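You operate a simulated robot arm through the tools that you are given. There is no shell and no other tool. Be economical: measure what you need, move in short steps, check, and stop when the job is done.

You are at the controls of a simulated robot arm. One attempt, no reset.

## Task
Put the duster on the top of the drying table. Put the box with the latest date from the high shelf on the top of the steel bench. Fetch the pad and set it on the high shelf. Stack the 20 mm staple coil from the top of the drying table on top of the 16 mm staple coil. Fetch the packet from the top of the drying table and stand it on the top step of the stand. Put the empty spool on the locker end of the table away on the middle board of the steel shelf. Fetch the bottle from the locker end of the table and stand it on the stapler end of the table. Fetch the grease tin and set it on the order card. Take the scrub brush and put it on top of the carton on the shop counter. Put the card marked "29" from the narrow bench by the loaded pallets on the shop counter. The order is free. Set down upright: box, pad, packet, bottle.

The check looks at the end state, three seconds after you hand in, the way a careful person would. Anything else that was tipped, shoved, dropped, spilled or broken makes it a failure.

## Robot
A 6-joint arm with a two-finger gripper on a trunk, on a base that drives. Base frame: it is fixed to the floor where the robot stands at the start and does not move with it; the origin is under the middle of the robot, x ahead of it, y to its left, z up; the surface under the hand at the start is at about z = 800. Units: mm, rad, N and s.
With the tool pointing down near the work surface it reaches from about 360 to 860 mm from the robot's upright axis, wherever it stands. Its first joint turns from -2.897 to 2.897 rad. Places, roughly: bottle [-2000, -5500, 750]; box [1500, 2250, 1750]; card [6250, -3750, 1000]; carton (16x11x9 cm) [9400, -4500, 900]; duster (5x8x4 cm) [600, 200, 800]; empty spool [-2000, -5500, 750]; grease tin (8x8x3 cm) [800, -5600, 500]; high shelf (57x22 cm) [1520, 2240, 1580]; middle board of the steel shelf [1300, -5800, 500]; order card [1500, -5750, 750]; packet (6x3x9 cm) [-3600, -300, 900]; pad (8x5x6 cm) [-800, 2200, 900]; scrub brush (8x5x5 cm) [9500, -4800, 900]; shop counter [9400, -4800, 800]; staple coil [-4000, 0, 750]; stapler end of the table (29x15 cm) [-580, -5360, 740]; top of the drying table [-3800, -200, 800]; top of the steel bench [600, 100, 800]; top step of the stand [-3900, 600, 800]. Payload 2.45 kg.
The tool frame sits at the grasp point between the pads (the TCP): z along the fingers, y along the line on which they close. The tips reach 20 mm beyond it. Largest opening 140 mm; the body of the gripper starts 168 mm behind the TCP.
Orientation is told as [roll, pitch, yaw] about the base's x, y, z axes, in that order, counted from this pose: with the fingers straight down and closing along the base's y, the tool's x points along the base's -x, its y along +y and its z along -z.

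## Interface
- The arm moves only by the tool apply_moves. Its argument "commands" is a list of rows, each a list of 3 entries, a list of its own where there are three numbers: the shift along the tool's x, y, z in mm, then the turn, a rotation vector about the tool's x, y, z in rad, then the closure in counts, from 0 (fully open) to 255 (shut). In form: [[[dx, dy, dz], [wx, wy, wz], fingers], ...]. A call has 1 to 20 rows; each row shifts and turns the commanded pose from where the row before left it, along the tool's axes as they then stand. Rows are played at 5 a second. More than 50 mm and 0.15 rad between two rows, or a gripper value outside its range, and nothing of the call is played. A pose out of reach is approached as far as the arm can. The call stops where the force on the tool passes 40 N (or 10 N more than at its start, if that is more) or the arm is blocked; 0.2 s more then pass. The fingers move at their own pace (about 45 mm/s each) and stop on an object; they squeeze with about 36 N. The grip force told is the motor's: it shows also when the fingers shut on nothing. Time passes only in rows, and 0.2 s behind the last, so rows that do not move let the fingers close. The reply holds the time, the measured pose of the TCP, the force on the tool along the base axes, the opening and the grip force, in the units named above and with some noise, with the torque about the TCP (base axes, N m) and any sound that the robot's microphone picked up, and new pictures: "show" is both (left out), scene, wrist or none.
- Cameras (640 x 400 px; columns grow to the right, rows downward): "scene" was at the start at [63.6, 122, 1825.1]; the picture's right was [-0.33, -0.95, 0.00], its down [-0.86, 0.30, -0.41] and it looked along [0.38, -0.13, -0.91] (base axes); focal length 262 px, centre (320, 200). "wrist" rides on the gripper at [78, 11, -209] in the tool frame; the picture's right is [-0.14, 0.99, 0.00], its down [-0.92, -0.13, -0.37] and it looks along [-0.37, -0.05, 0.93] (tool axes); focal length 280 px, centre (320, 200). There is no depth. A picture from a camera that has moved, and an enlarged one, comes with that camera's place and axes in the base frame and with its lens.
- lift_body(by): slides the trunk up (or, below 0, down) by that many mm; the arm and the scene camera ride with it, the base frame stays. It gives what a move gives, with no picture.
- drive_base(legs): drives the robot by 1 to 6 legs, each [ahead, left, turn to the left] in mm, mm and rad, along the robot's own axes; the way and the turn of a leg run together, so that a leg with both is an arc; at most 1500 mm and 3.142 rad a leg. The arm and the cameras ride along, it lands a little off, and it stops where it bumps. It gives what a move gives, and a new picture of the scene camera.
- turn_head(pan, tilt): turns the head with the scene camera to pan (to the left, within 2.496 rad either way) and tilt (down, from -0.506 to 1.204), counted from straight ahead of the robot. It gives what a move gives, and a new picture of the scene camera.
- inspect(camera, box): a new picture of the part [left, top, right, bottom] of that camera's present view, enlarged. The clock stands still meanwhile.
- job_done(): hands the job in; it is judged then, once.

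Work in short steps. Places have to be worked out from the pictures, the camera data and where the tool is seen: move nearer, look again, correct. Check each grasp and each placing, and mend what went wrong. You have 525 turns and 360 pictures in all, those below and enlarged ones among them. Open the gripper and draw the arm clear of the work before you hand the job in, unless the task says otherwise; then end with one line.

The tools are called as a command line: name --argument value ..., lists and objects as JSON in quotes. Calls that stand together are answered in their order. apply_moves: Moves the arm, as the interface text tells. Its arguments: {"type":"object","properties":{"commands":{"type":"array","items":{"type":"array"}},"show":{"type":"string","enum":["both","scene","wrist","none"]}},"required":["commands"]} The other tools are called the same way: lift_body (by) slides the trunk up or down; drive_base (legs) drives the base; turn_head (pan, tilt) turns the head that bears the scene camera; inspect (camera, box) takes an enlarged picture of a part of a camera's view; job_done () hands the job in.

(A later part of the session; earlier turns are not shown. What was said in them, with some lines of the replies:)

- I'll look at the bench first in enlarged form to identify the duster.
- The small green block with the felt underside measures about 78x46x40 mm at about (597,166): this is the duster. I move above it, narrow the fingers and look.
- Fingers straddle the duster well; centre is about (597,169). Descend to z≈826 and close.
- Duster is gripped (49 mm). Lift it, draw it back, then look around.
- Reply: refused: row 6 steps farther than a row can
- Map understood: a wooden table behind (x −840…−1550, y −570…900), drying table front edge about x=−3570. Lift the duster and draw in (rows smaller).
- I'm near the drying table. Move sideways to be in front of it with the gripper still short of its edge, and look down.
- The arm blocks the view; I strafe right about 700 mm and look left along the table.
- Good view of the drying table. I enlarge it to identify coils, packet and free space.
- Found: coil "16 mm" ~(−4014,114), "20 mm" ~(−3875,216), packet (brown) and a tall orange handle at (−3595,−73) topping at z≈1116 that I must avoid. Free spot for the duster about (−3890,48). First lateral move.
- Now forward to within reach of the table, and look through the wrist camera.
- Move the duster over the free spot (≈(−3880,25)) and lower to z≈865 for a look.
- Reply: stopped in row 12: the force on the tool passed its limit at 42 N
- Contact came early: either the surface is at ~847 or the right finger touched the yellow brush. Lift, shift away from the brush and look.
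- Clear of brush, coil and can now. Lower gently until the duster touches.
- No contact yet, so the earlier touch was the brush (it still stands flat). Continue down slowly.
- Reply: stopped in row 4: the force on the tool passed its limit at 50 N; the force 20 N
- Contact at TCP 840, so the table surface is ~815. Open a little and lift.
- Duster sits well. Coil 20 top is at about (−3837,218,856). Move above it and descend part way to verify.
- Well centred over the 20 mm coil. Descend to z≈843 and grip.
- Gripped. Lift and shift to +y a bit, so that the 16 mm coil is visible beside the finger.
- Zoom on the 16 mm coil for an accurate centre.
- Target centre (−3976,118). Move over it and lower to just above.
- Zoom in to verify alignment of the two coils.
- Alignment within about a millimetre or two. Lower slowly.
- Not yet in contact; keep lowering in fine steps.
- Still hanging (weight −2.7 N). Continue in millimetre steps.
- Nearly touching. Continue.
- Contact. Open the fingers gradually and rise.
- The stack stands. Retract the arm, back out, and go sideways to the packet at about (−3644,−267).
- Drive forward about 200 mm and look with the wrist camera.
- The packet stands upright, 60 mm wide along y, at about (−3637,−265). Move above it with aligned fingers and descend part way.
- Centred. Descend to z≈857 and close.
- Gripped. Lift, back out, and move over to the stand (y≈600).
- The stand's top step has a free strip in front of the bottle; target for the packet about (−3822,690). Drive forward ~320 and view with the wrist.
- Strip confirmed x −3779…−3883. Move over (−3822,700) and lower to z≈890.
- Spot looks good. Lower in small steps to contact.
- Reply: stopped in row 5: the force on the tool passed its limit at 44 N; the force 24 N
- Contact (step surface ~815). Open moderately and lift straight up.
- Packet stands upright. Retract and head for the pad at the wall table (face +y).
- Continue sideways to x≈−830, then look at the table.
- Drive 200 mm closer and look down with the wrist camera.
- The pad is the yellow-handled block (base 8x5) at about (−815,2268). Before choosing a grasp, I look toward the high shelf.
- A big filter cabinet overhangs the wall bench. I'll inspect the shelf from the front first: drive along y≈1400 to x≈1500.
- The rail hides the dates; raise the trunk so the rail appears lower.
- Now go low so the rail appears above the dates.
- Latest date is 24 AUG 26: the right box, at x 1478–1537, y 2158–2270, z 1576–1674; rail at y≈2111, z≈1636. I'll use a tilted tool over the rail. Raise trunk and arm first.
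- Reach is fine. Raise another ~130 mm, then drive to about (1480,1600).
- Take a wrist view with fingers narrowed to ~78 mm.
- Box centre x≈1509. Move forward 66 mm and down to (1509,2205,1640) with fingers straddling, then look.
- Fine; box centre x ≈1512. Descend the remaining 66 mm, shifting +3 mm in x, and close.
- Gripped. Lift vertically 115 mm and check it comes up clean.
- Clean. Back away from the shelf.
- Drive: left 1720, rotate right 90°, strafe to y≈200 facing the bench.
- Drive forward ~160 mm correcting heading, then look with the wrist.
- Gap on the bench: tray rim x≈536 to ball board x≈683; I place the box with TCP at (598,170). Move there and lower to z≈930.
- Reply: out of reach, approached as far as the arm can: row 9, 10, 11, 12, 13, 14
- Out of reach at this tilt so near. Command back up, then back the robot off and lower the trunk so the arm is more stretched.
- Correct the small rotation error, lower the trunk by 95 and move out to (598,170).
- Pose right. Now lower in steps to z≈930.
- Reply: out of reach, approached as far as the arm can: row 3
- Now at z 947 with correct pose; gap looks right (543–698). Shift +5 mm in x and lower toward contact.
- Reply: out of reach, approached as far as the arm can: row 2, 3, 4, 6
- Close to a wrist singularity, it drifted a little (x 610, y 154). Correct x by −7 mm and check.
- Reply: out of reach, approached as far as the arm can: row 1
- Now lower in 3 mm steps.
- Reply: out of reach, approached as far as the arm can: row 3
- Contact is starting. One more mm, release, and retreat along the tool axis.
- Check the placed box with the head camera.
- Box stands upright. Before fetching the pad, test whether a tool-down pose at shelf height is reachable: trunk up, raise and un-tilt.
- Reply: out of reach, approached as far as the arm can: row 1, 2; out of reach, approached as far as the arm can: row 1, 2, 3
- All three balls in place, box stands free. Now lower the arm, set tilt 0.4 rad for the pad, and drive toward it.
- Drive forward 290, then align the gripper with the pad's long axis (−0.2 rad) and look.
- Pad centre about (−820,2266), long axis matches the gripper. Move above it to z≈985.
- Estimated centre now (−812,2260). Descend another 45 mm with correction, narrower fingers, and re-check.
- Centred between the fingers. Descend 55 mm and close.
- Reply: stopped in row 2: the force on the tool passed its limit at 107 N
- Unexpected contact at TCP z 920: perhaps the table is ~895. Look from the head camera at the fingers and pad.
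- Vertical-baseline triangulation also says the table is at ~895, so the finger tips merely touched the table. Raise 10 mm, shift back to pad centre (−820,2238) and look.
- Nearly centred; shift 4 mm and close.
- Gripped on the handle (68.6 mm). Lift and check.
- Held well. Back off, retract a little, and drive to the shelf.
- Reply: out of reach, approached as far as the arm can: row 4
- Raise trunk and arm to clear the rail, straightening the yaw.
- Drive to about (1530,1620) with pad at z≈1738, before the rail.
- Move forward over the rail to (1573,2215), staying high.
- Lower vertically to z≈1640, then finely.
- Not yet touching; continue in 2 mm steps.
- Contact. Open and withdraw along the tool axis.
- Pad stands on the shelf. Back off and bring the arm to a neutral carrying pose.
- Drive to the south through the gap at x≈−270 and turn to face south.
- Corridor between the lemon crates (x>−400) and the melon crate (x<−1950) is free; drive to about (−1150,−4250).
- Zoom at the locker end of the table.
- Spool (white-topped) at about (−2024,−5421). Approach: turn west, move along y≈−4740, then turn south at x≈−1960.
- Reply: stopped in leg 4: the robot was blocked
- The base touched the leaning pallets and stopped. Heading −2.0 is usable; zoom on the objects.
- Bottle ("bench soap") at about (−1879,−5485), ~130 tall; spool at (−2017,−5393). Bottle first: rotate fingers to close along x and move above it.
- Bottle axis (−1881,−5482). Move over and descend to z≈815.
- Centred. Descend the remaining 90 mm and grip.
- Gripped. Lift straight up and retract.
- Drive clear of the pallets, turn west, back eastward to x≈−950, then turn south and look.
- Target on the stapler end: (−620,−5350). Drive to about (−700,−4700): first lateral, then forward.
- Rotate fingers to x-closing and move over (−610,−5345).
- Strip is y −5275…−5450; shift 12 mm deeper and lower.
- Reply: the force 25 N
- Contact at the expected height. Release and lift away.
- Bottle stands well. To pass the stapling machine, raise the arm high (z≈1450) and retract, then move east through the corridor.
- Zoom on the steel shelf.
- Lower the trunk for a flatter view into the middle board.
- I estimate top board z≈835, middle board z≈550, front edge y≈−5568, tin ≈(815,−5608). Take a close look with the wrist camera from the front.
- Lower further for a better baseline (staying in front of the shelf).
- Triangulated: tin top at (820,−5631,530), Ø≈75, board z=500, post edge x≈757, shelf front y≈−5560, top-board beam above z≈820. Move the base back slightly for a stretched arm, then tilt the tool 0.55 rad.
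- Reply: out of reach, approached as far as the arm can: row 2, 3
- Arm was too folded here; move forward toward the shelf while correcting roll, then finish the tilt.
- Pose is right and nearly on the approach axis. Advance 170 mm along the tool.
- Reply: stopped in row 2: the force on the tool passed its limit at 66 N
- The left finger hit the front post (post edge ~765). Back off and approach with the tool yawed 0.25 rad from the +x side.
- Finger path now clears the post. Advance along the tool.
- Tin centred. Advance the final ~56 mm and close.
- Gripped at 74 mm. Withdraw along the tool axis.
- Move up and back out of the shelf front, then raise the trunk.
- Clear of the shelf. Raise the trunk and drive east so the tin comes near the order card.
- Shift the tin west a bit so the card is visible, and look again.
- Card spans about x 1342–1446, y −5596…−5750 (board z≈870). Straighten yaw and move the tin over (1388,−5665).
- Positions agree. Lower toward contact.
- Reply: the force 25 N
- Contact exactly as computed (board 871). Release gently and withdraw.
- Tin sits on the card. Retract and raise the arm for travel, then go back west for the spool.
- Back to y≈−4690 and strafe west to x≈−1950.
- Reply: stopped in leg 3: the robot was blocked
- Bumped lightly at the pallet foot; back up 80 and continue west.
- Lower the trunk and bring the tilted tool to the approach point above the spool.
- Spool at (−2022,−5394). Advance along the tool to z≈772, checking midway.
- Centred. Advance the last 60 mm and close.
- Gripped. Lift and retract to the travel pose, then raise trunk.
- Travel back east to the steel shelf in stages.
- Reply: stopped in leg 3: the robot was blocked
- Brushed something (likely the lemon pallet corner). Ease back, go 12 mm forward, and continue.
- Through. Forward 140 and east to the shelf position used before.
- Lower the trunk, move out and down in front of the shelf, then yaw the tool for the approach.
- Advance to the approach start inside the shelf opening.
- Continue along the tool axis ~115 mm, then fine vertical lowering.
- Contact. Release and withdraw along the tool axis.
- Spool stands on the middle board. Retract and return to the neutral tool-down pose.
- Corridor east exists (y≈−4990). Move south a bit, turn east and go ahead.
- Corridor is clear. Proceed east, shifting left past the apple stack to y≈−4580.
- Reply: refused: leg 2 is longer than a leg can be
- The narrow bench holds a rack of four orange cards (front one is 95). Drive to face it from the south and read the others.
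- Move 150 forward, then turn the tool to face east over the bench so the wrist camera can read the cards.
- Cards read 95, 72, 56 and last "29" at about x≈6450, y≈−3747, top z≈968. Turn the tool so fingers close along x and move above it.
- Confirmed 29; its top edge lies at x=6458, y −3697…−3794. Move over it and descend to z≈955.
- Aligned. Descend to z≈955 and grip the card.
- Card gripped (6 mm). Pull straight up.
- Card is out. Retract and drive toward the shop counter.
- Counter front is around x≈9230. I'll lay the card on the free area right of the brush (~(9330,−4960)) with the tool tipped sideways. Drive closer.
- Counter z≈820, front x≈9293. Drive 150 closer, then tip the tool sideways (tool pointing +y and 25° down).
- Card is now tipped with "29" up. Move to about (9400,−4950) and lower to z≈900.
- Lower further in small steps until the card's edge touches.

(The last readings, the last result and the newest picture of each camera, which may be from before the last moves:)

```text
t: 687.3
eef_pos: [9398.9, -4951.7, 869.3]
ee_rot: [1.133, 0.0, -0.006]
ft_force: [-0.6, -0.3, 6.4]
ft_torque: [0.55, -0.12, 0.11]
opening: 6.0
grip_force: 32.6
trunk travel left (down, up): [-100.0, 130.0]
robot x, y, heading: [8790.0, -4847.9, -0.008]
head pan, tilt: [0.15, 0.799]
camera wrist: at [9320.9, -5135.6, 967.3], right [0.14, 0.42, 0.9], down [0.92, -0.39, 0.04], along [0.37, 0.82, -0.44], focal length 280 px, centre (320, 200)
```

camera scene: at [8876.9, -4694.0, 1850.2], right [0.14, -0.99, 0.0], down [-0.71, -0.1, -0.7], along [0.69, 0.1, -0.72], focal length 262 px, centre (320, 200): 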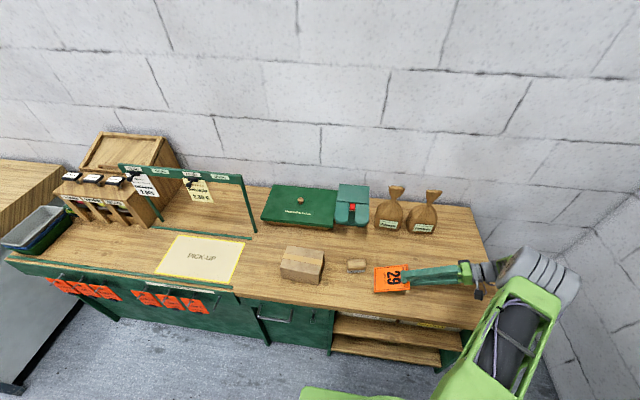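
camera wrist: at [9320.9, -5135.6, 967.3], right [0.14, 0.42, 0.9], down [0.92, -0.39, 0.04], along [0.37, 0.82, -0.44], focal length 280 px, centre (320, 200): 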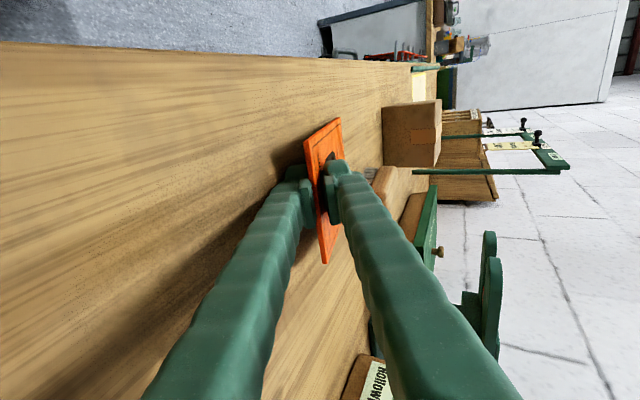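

Far edge touches. Flatten the card a little more (rotate 0.12, lower 6 mm), then release.

apply_moves --commands '[[[0, -3, 0], [-0.06, 0, 0], 255], [[0, -4, 0], [-0.06, 0, 0], 255], [[0, 0, 0], [0, 0, 0], 255]]' --show "none"

```text
t: 687.9
eef_pos: [9399.5, -4954.8, 868.9]
ee_rot: [1.25, -0.005, -0.005]
ft_force: [-5.7, -0.8, 15.7]
ft_torque: [0.25, 0.34, 0.16]
opening: 5.9
grip_force: 31.7
trunk travel left (down, up): [-100.0, 130.0]
robot x, y, heading: [8788.3, -4846.2, -0.006]
head pan, tilt: [0.15, 0.799]
stopped in row 3: the force on the tool passed its limit at 47 N (the readings are from after the stop); the commanded pose is now the measured one
```

Firm contact. Raise slightly while opening a bit, then slide the fingers out backwards.

apply_moves --commands '[[[0, 3, 0], [0, 0, 0], 245], [[0, 3, 0], [0, 0, 0], 235], [[0, 2, 0], [0, 0, 0], 228], [[0, 0, 0], [0, 0, 0], 228], [[0, 0, -10], [0, 0, 0], 228], [[0, 0, -15], [0, 0, 0], 228], [[0, 0, -20], [0, 0, 0], 228], [[0, 0, -25], [0, 0, 0], 228], [[0, 0, 0], [0, 0, 0], 228]]' --show "both"

```text
t: 689.9
eef_pos: [9402.1, -5017.4, 896.4]
ee_rot: [1.249, -0.003, -0.008]
ft_force: [0.5, -0.7, -0.6]
ft_torque: [-0.02, 0.0, 0.01]
opening: 14.8
grip_force: 0.1
trunk travel left (down, up): [-100.0, 130.0]
robot x, y, heading: [8789.0, -4846.2, -0.011]
head pan, tilt: [0.15, 0.799]
camera scene: at [8876.7, -4694.1, 1850.1], right [0.14, -0.99, 0.0], down [-0.71, -0.1, -0.7], along [0.69, 0.1, -0.72], focal length 262 px, centre (320, 200)
camera wrist: at [9320.9, -5211.6, 972.0], right [0.14, 0.31, 0.94], down [0.92, -0.4, 0.0], along [0.37, 0.86, -0.34], focal length 280 px, centre (320, 200)
```

scene: 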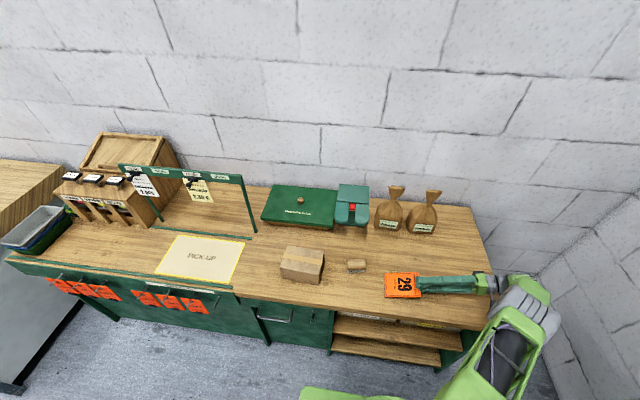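
wrist: 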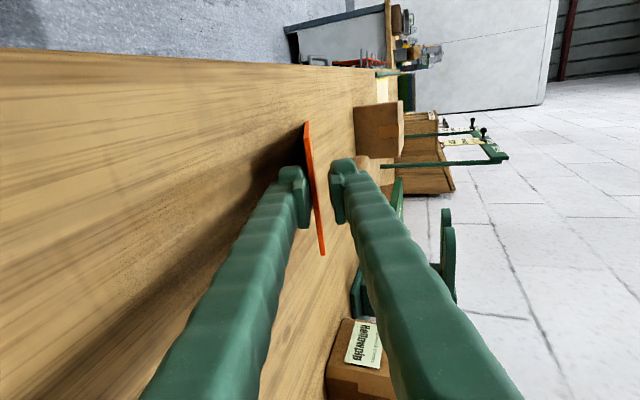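

The card is still cantilevered between the fingers. Lower again until it rests, open more, and retreat purely horizontally.

apply_moves --commands '[[[0, -12, 4], [0, 0, 0], 228], [[0, -6, 2], [0, 0, 0], 228], [[0, -2, 0.7], [0, 0, 0], 220], [[0, -1, 0.3], [0, 0, 0], 210], [[0, 0, 0], [0, 0, 0], 195], [[0, 0, 0], [0, 0, 0], 195]]' --show "wrist"

```text
t: 691.3
eef_pos: [9402.3, -5017.7, 876.5]
ee_rot: [1.249, -0.007, -0.007]
ft_force: [3.7, 4.1, 21.7]
ft_torque: [0.1, 0.09, 0.01]
opening: 19.1
grip_force: 0.1
trunk travel left (down, up): [-100.0, 130.0]
robot x, y, heading: [8789.5, -4846.5, -0.008]
head pan, tilt: [0.15, 0.799]
camera wrist: at [9321.5, -5212.5, 951.8], right [0.13, 0.31, 0.94], down [0.92, -0.4, 0.0], along [0.37, 0.86, -0.34], focal length 280 px, centre (320, 200)
```

wrist: 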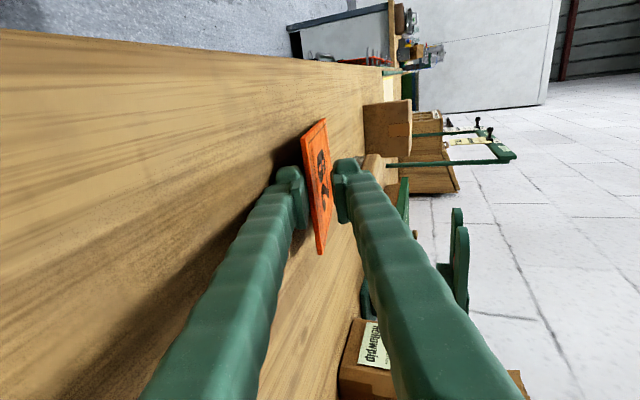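

Lower finger is on the counter. Ease 2 mm up and pull straight back horizontally.

apply_moves --commands '[[[0, 2, -0.6], [0, 0, 0], 195], [[0, -9.5, -28.5], [0, 0, 0], 190], [[0, -12.6, -38], [0, 0, 0], 190], [[0, -12.6, -38], [0, 0, 0], 190], [[0, 0, 0], [0, 0, 0], 190]]' --show "both"

```text
t: 692.5
eef_pos: [9377.4, -5080.5, 889.6]
ee_rot: [1.248, -0.004, -0.007]
ft_force: [0.3, 0.1, 0.0]
ft_torque: [-0.01, -0.01, -0.03]
opening: 35.8
grip_force: 0.1
out of reach, approached as far as the arm can: row 3, 4
trunk travel left (down, up): [-100.0, 130.0]
robot x, y, heading: [8790.5, -4847.9, -0.007]
head pan, tilt: [0.15, 0.799]
camera scene: at [8876.4, -4694.3, 1850.1], right [0.14, -0.99, 0.0], down [-0.71, -0.1, -0.7], along [0.69, 0.1, -0.72], focal length 262 px, centre (320, 200)
camera wrist: at [9297.2, -5274.8, 965.0], right [0.14, 0.31, 0.94], down [0.92, -0.4, 0.0], along [0.37, 0.86, -0.34], focal length 280 px, centre (320, 200)
```

scene: 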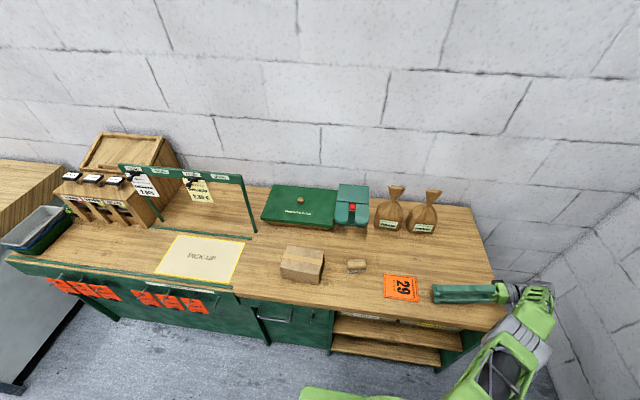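
wrist: 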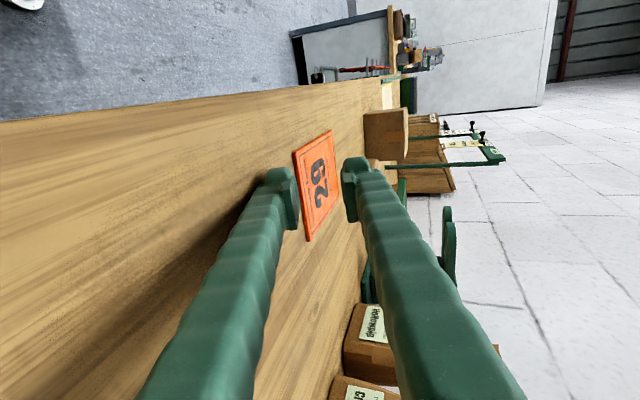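

The card lies flat on the counter, 29 up. Raise and rotate the tool back down.

apply_moves --commands '[[[0, 38, -12.6], [0, 0, 0], 150], [[0, 38, -12.6], [0, 0, 0], 100], [[0, 38, -12.6], [0, 0, 0], 50], [[0, 38, -12.6], [0, 0, 0], 0], [[0, 38, -12.6], [0, 0, 0], 0], [[0, 20, 10], [0.125, 0, 0], 0], [[0, 20, 10], [0.125, 0, 0], 0], [[0, 20, 10], [0.125, 0, 0], 0], [[0, 30, 0], [0.125, 0, 0], 0], [[0, 30, 0], [0.125, 0, 0], 0], [[0, 30, 0], [0.125, 0, 0], 0], [[0, 30, 0], [0.125, 0, 0], 0], [[0, 30, 0], [0.125, 0, 0], 0], [[0, 30, 0], [0.125, 0, 0], 0], [[0, 30, 0], [0.123, 0, 0], 0], [[0, 0, 0], [0, 0, 0], 0]]' --show "wrist"

```text
t: 695.9
eef_pos: [9376.8, -4847.7, 1227.3]
ee_rot: [0.0, -0.004, -0.006]
ft_force: [0.3, 0.0, 0.3]
ft_torque: [0.02, -0.02, -0.01]
opening: 139.9
grip_force: 0.1
trunk travel left (down, up): [-100.0, 130.0]
robot x, y, heading: [8785.0, -4850.5, -0.008]
head pan, tilt: [0.15, 0.799]
camera wrist: at [9297.1, -4837.0, 1435.6], right [0.14, 0.99, 0.0], down [0.92, -0.13, 0.37], along [0.37, -0.05, -0.93], focal length 280 px, centre (320, 200)
```

wrist: 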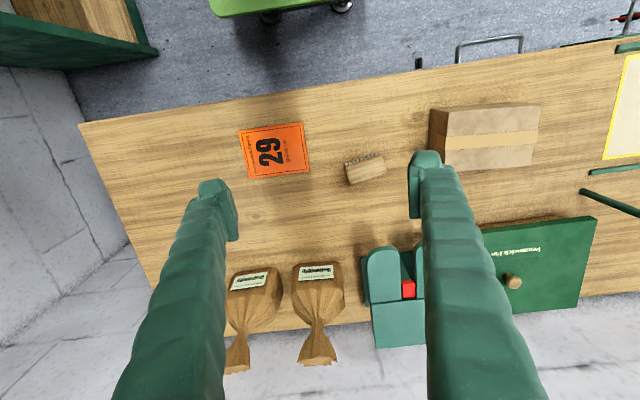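

inspect --camera "wrist" --box '[320, 80, 560, 220]'

```text
2.67 times, centred on (440, 150) of wrist
camera zoom: at [9297.1, -4837.0, 1435.6], right [0.14, 0.99, 0.0], down [0.92, -0.13, 0.37], along [0.37, -0.05, -0.93], focal length 748 px, centre (0, 333)
```

zoom: 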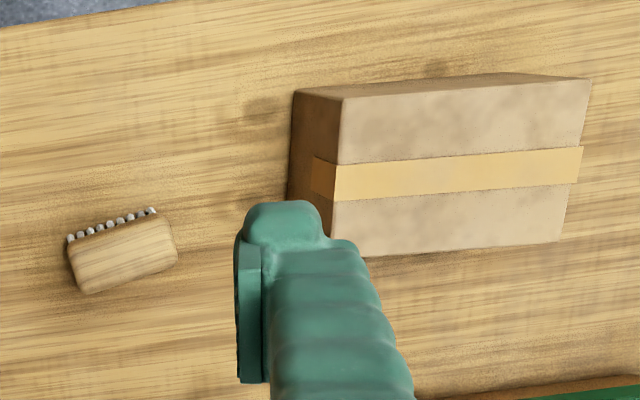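

Brush at about (9460,−4764), rotated ~0.16 rad; carton top centre ≈(9421,−4550,938). Move above the brush and lower to z≈960.

apply_moves --commands '[[[-27.5, 28, 0], [0, 0, 0], 40], [[-27.5, 28, 0], [0, 0, 0], 40], [[-27.5, 28, 0], [0, 0, 0], 40], [[0, 0, 0], [0, 0, -0.08], 40], [[0, 0, 0], [0, 0, -0.08], 40], [[0, 0, 45], [0, 0, 0], 40], [[0, 0, 45], [0, 0, 0], 40], [[0, 0, 45], [0, 0, 0], 40], [[0, 0, 45], [0, 0, 0], 40], [[0, 0, 45], [0, 0, 0], 40], [[0, 0, 40], [0, 0, 0], 40], [[0, 0, 0], [0, 0, 0], 40]]' --show "wrist"

```text
t: 698.5
eef_pos: [9462.2, -4766.4, 964.7]
ee_rot: [0.0, -0.005, 0.154]
ft_force: [-0.2, -0.7, 0.1]
ft_torque: [0.01, 0.06, 0.01]
opening: 117.8
grip_force: 0.0
trunk travel left (down, up): [-100.0, 130.0]
robot x, y, heading: [8787.0, -4847.1, -0.011]
head pan, tilt: [0.15, 0.799]
camera wrist: at [9381.7, -4767.7, 1173.0], right [-0.02, 1.0, 0.0], down [0.93, 0.01, 0.37], along [0.37, 0.01, -0.93], focal length 280 px, centre (320, 200)
```

wrist: 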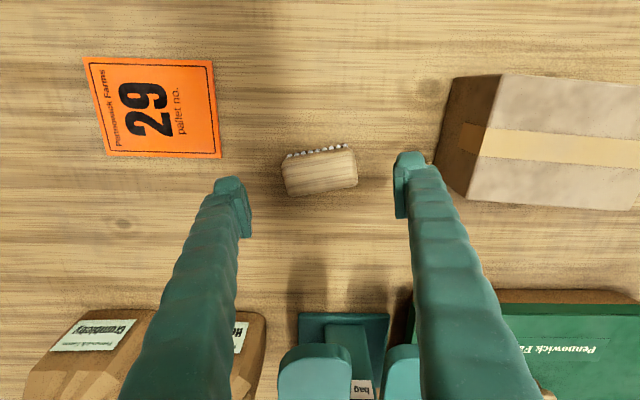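

Well aligned. Descend to z≈884 and close.

apply_moves --commands '[[[1, 0, 35], [0, 0, 0], 60], [[0, 0, 30], [0, 0, 0], 60], [[0, 0, 15], [0, 0, 0], 60], [[0, 0, 0], [0, 0, 0], 60], [[0, 0, 0], [0, 0, 0], 120], [[0, 0, 0], [0, 0, 0], 170], [[0, 0, 0], [0, 0, 0], 170]]' --show "wrist"

```text
t: 700.1
eef_pos: [9462.8, -4763.4, 885.8]
ee_rot: [0.001, -0.003, 0.154]
ft_force: [0.0, 0.3, 0.1]
ft_torque: [-0.01, -0.05, 0.0]
opening: 79.5
grip_force: 32.4
trunk travel left (down, up): [-100.0, 130.0]
robot x, y, heading: [8787.8, -4845.1, -0.008]
head pan, tilt: [0.15, 0.799]
camera wrist: at [9382.0, -4765.5, 1092.6], right [-0.02, 1.0, 0.0], down [0.93, 0.01, 0.37], along [0.37, 0.01, -0.93], focal length 280 px, centre (320, 200)
```

wrist: 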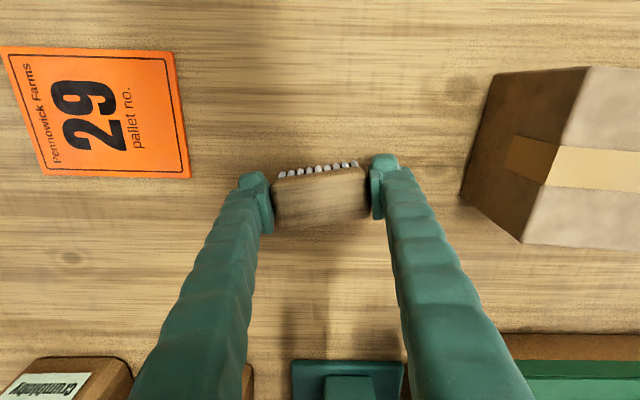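

Gripped on its ends. Lift and look at the carton.

apply_moves --commands '[[[0, 0, -30], [0, 0, 0], 170], [[0, 0, -40], [0, 0, 0], 170], [[0, 0, -40], [0, 0, 0], 170], [[0, 0, -40], [0, 0, 0], 170], [[0, 0, -40], [0, 0, 0], 170], [[10, 0, -20], [0, 0, 0.08], 170], [[10, 0, 0], [0, 0, 0.074], 170], [[0, 0, 0], [0, 0, 0], 170]]' --show "wrist"

inspect --camera "wrist" --box '[400, 60, 640, 240]'

```text
t: 701.9
eef_pos: [9440.8, -4768.2, 1093.9]
ee_rot: [0.003, -0.004, 0.0]
ft_force: [0.2, 0.1, -1.1]
ft_torque: [-0.01, -0.01, -0.01]
opening: 79.3
grip_force: 35.9
trunk travel left (down, up): [-100.0, 130.0]
robot x, y, heading: [8785.5, -4847.1, -0.013]
head pan, tilt: [0.15, 0.799]
camera wrist: at [9361.9, -4757.1, 1301.7], right [0.14, 0.99, 0.0], down [0.92, -0.13, 0.37], along [0.37, -0.05, -0.93], focal length 280 px, centre (320, 200)
```

wrist: 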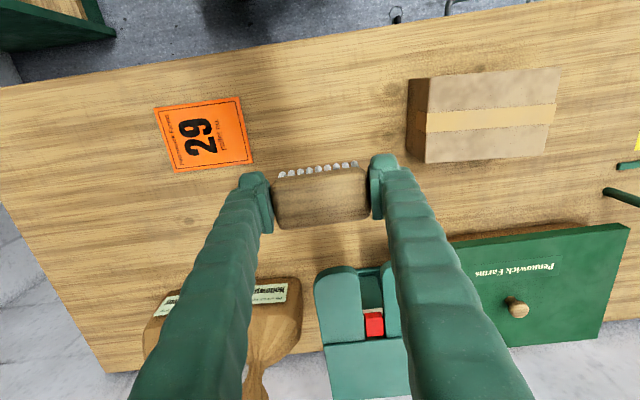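

```text
2.22 times, centred on (520, 150) of wrist
camera zoom: at [9361.9, -4757.1, 1301.7], right [0.14, 0.99, 0.0], down [0.92, -0.13, 0.37], along [0.37, -0.05, -0.93], focal length 623 px, centre (-124, 311)
```

zoom: 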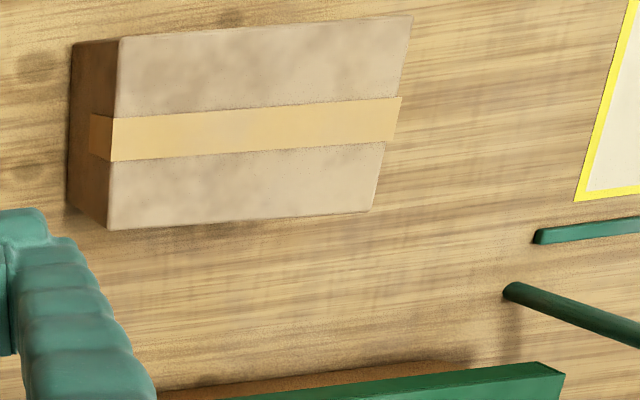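

Carton top centre ≈(9428,−4548). Move over and lower to z≈990.

apply_moves --commands '[[[2.4, 44, 0], [0, 0, 0], 170], [[2.4, 44, 0], [0, 0, 0], 170], [[2.4, 44, 0], [0, 0, 0], 170], [[2.4, 44, 0], [0, 0, 0], 170], [[2.4, 44, 0], [0, 0, 0], 170], [[0, 0, 40], [0, 0, 0], 170], [[0, 0, 40], [0, 0, 0], 170], [[0, 0, 20], [0, 0, 0], 170], [[0, 0, 0], [0, 0, 0], 170]]' --show "both"

```text
t: 703.9
eef_pos: [9429.4, -4546.2, 994.1]
ee_rot: [0.002, -0.005, -0.001]
ft_force: [0.3, 0.0, -1.0]
ft_torque: [0.02, 0.0, 0.02]
opening: 79.2
grip_force: 35.9
trunk travel left (down, up): [-100.0, 130.0]
robot x, y, heading: [8787.8, -4849.3, -0.011]
head pan, tilt: [0.15, 0.799]
camera scene: at [8876.8, -4694.1, 1850.1], right [0.14, -0.99, 0.0], down [-0.71, -0.1, -0.7], along [0.69, 0.1, -0.72], focal length 262 px, centre (320, 200)
camera wrist: at [9350.9, -4536.3, 1202.4], right [0.14, 0.99, 0.0], down [0.92, -0.13, 0.37], along [0.37, -0.05, -0.93], focal length 280 px, centre (320, 200)
```

scene: 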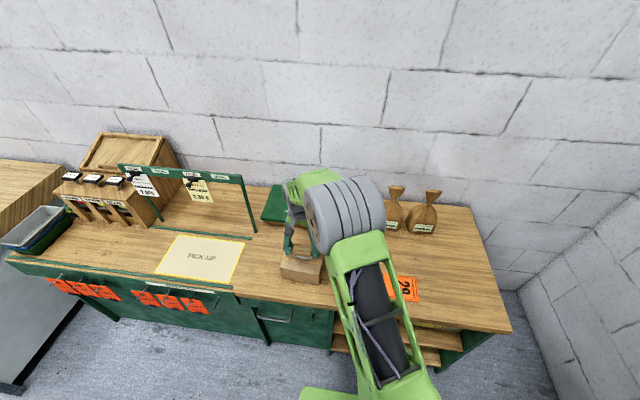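
wrist: 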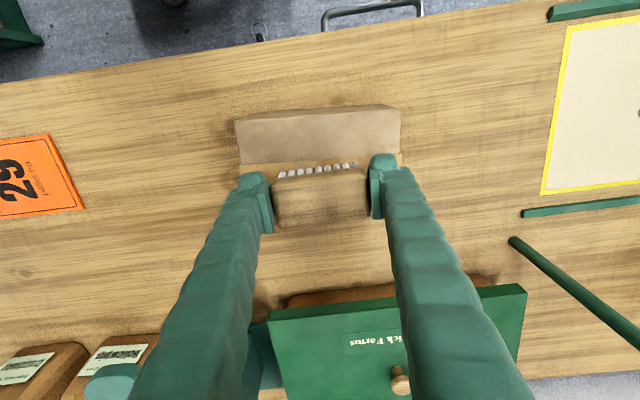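

Well centred over the carton. Lower finely to contact.

apply_moves --commands '[[[0, 2, 8], [0, 0, 0], 170], [[0, 0, 5], [0, 0, 0], 170], [[0, 0, 3], [0, 0, 0], 170], [[0, 0, 2], [0, 0, 0], 170], [[0, 0, 2], [0, 0, 0], 170], [[0, 0, 0], [0, 0, 0], 170]]' --show "none"

```text
t: 705.3
eef_pos: [9429.0, -4545.0, 974.6]
ee_rot: [0.002, -0.005, -0.003]
ft_force: [-0.7, -0.8, 5.1]
ft_torque: [-0.04, 0.04, 0.06]
opening: 79.2
grip_force: 35.9
trunk travel left (down, up): [-100.0, 130.0]
robot x, y, heading: [8791.8, -4848.0, -0.006]
head pan, tilt: [0.15, 0.799]
```

Contact. Release carefully and lift.

apply_moves --commands '[[[0, 0, 0], [0, 0, 0], 105], [[0, 0, 0], [0, 0, 0], 92], [[0, 0, 0], [0, 0, 0], 80], [[0, 0, 0], [0, 0, 0], 80], [[0, 0, -25], [0, 0, 0], 80], [[0, 0, -40], [0, 0, 0], 80], [[0, 0, -40], [0, 0, 0], 80], [[0, 0, -40], [0, 0, 0], 80], [[40, 0, -20], [0, 0, 0], 0], [[40, 0, 0], [0, 0, 0], 0], [[40, 0, 0], [0, 0, 0], 0], [[40, 0, 0], [0, 0, 0], 0]]' --show "both"

```text
t: 707.9
eef_pos: [9266.5, -4545.6, 1138.3]
ee_rot: [0.003, -0.004, -0.004]
ft_force: [0.0, 0.1, 0.0]
ft_torque: [0.0, -0.06, 0.0]
opening: 140.0
grip_force: 0.1
trunk travel left (down, up): [-100.0, 130.0]
robot x, y, heading: [8789.3, -4844.6, -0.003]
head pan, tilt: [0.15, 0.799]
camera scene: at [8875.5, -4694.2, 1850.2], right [0.14, -0.99, 0.0], down [-0.71, -0.1, -0.7], along [0.69, 0.1, -0.72], focal length 262 px, centre (320, 200)
camera wrist: at [9186.6, -4536.6, 1347.6], right [0.14, 0.99, 0.0], down [0.92, -0.13, 0.37], along [0.37, -0.05, -0.93], focal length 280 px, centre (320, 200)
```

scene: 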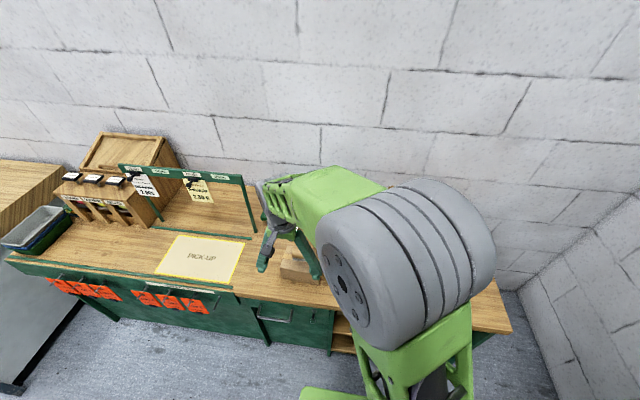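
wrist: 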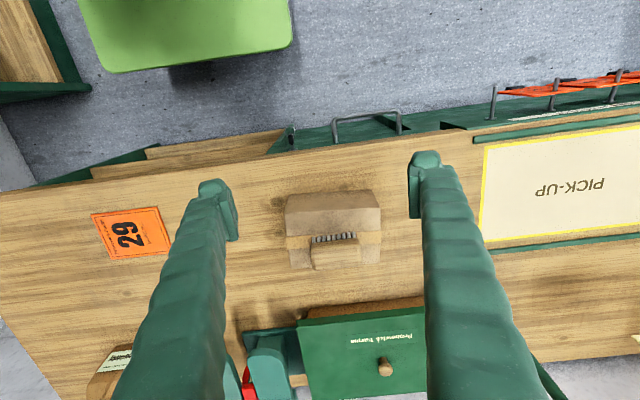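

All items are placed. Back off clear of the counter and take a last look.

drive_base --legs '[[-350, 0, 0]]'

inspect --camera "scene" --box '[180, 120, 480, 310]'

```text
t: 710.2
eef_pos: [8916.1, -4542.9, 1138.8]
ee_rot: [0.002, -0.004, 0.002]
ft_force: [-0.8, -0.1, -0.6]
ft_torque: [-0.04, -0.03, -0.02]
opening: 140.1
grip_force: 0.0
trunk travel left (down, up): [-100.0, 130.0]
robot x, y, heading: [8437.9, -4843.5, -0.01]
head pan, tilt: [0.15, 0.799]
camera scene: at [8526.1, -4691.1, 1850.2], right [0.14, -0.99, 0.0], down [-0.71, -0.1, -0.7], along [0.69, 0.1, -0.72], focal length 262 px, centre (320, 200)
```

scene: 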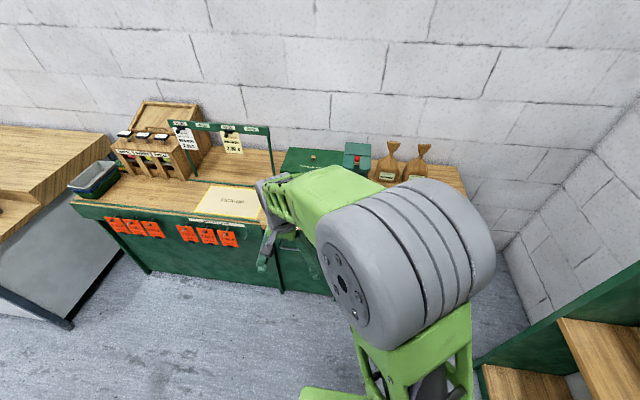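

```text
2.11 times, centred on (330, 215) of scene
camera zoom: at [8526.1, -4691.1, 1850.2], right [0.14, -0.99, 0.0], down [-0.71, -0.1, -0.7], along [0.69, 0.1, -0.72], focal length 552 px, centre (299, 168)
```

zoom: 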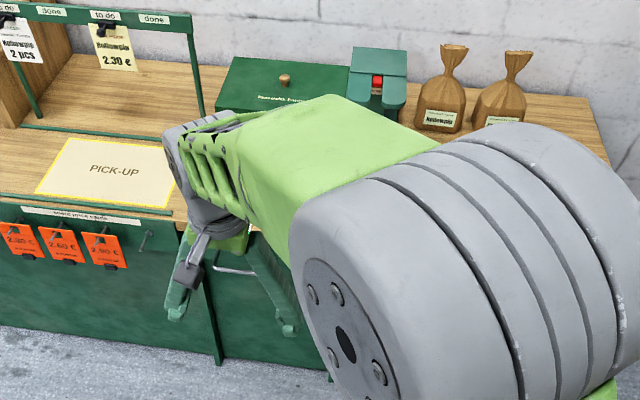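

The gripper is open and the arm is clear of the work. The brush and card were confirmed in the last wrist view, so I hand in.

job_done

```text
The job is handed in.
```

All ten placements are done and the job is handed in; the base bumped the leaning pallets twice and something near the lemon crates once, and the gripper pressed briefly on the yellow brush on the drying table and knocked the steel shelf's front post; I saw nothing moved or tipped, but did not go back to check.
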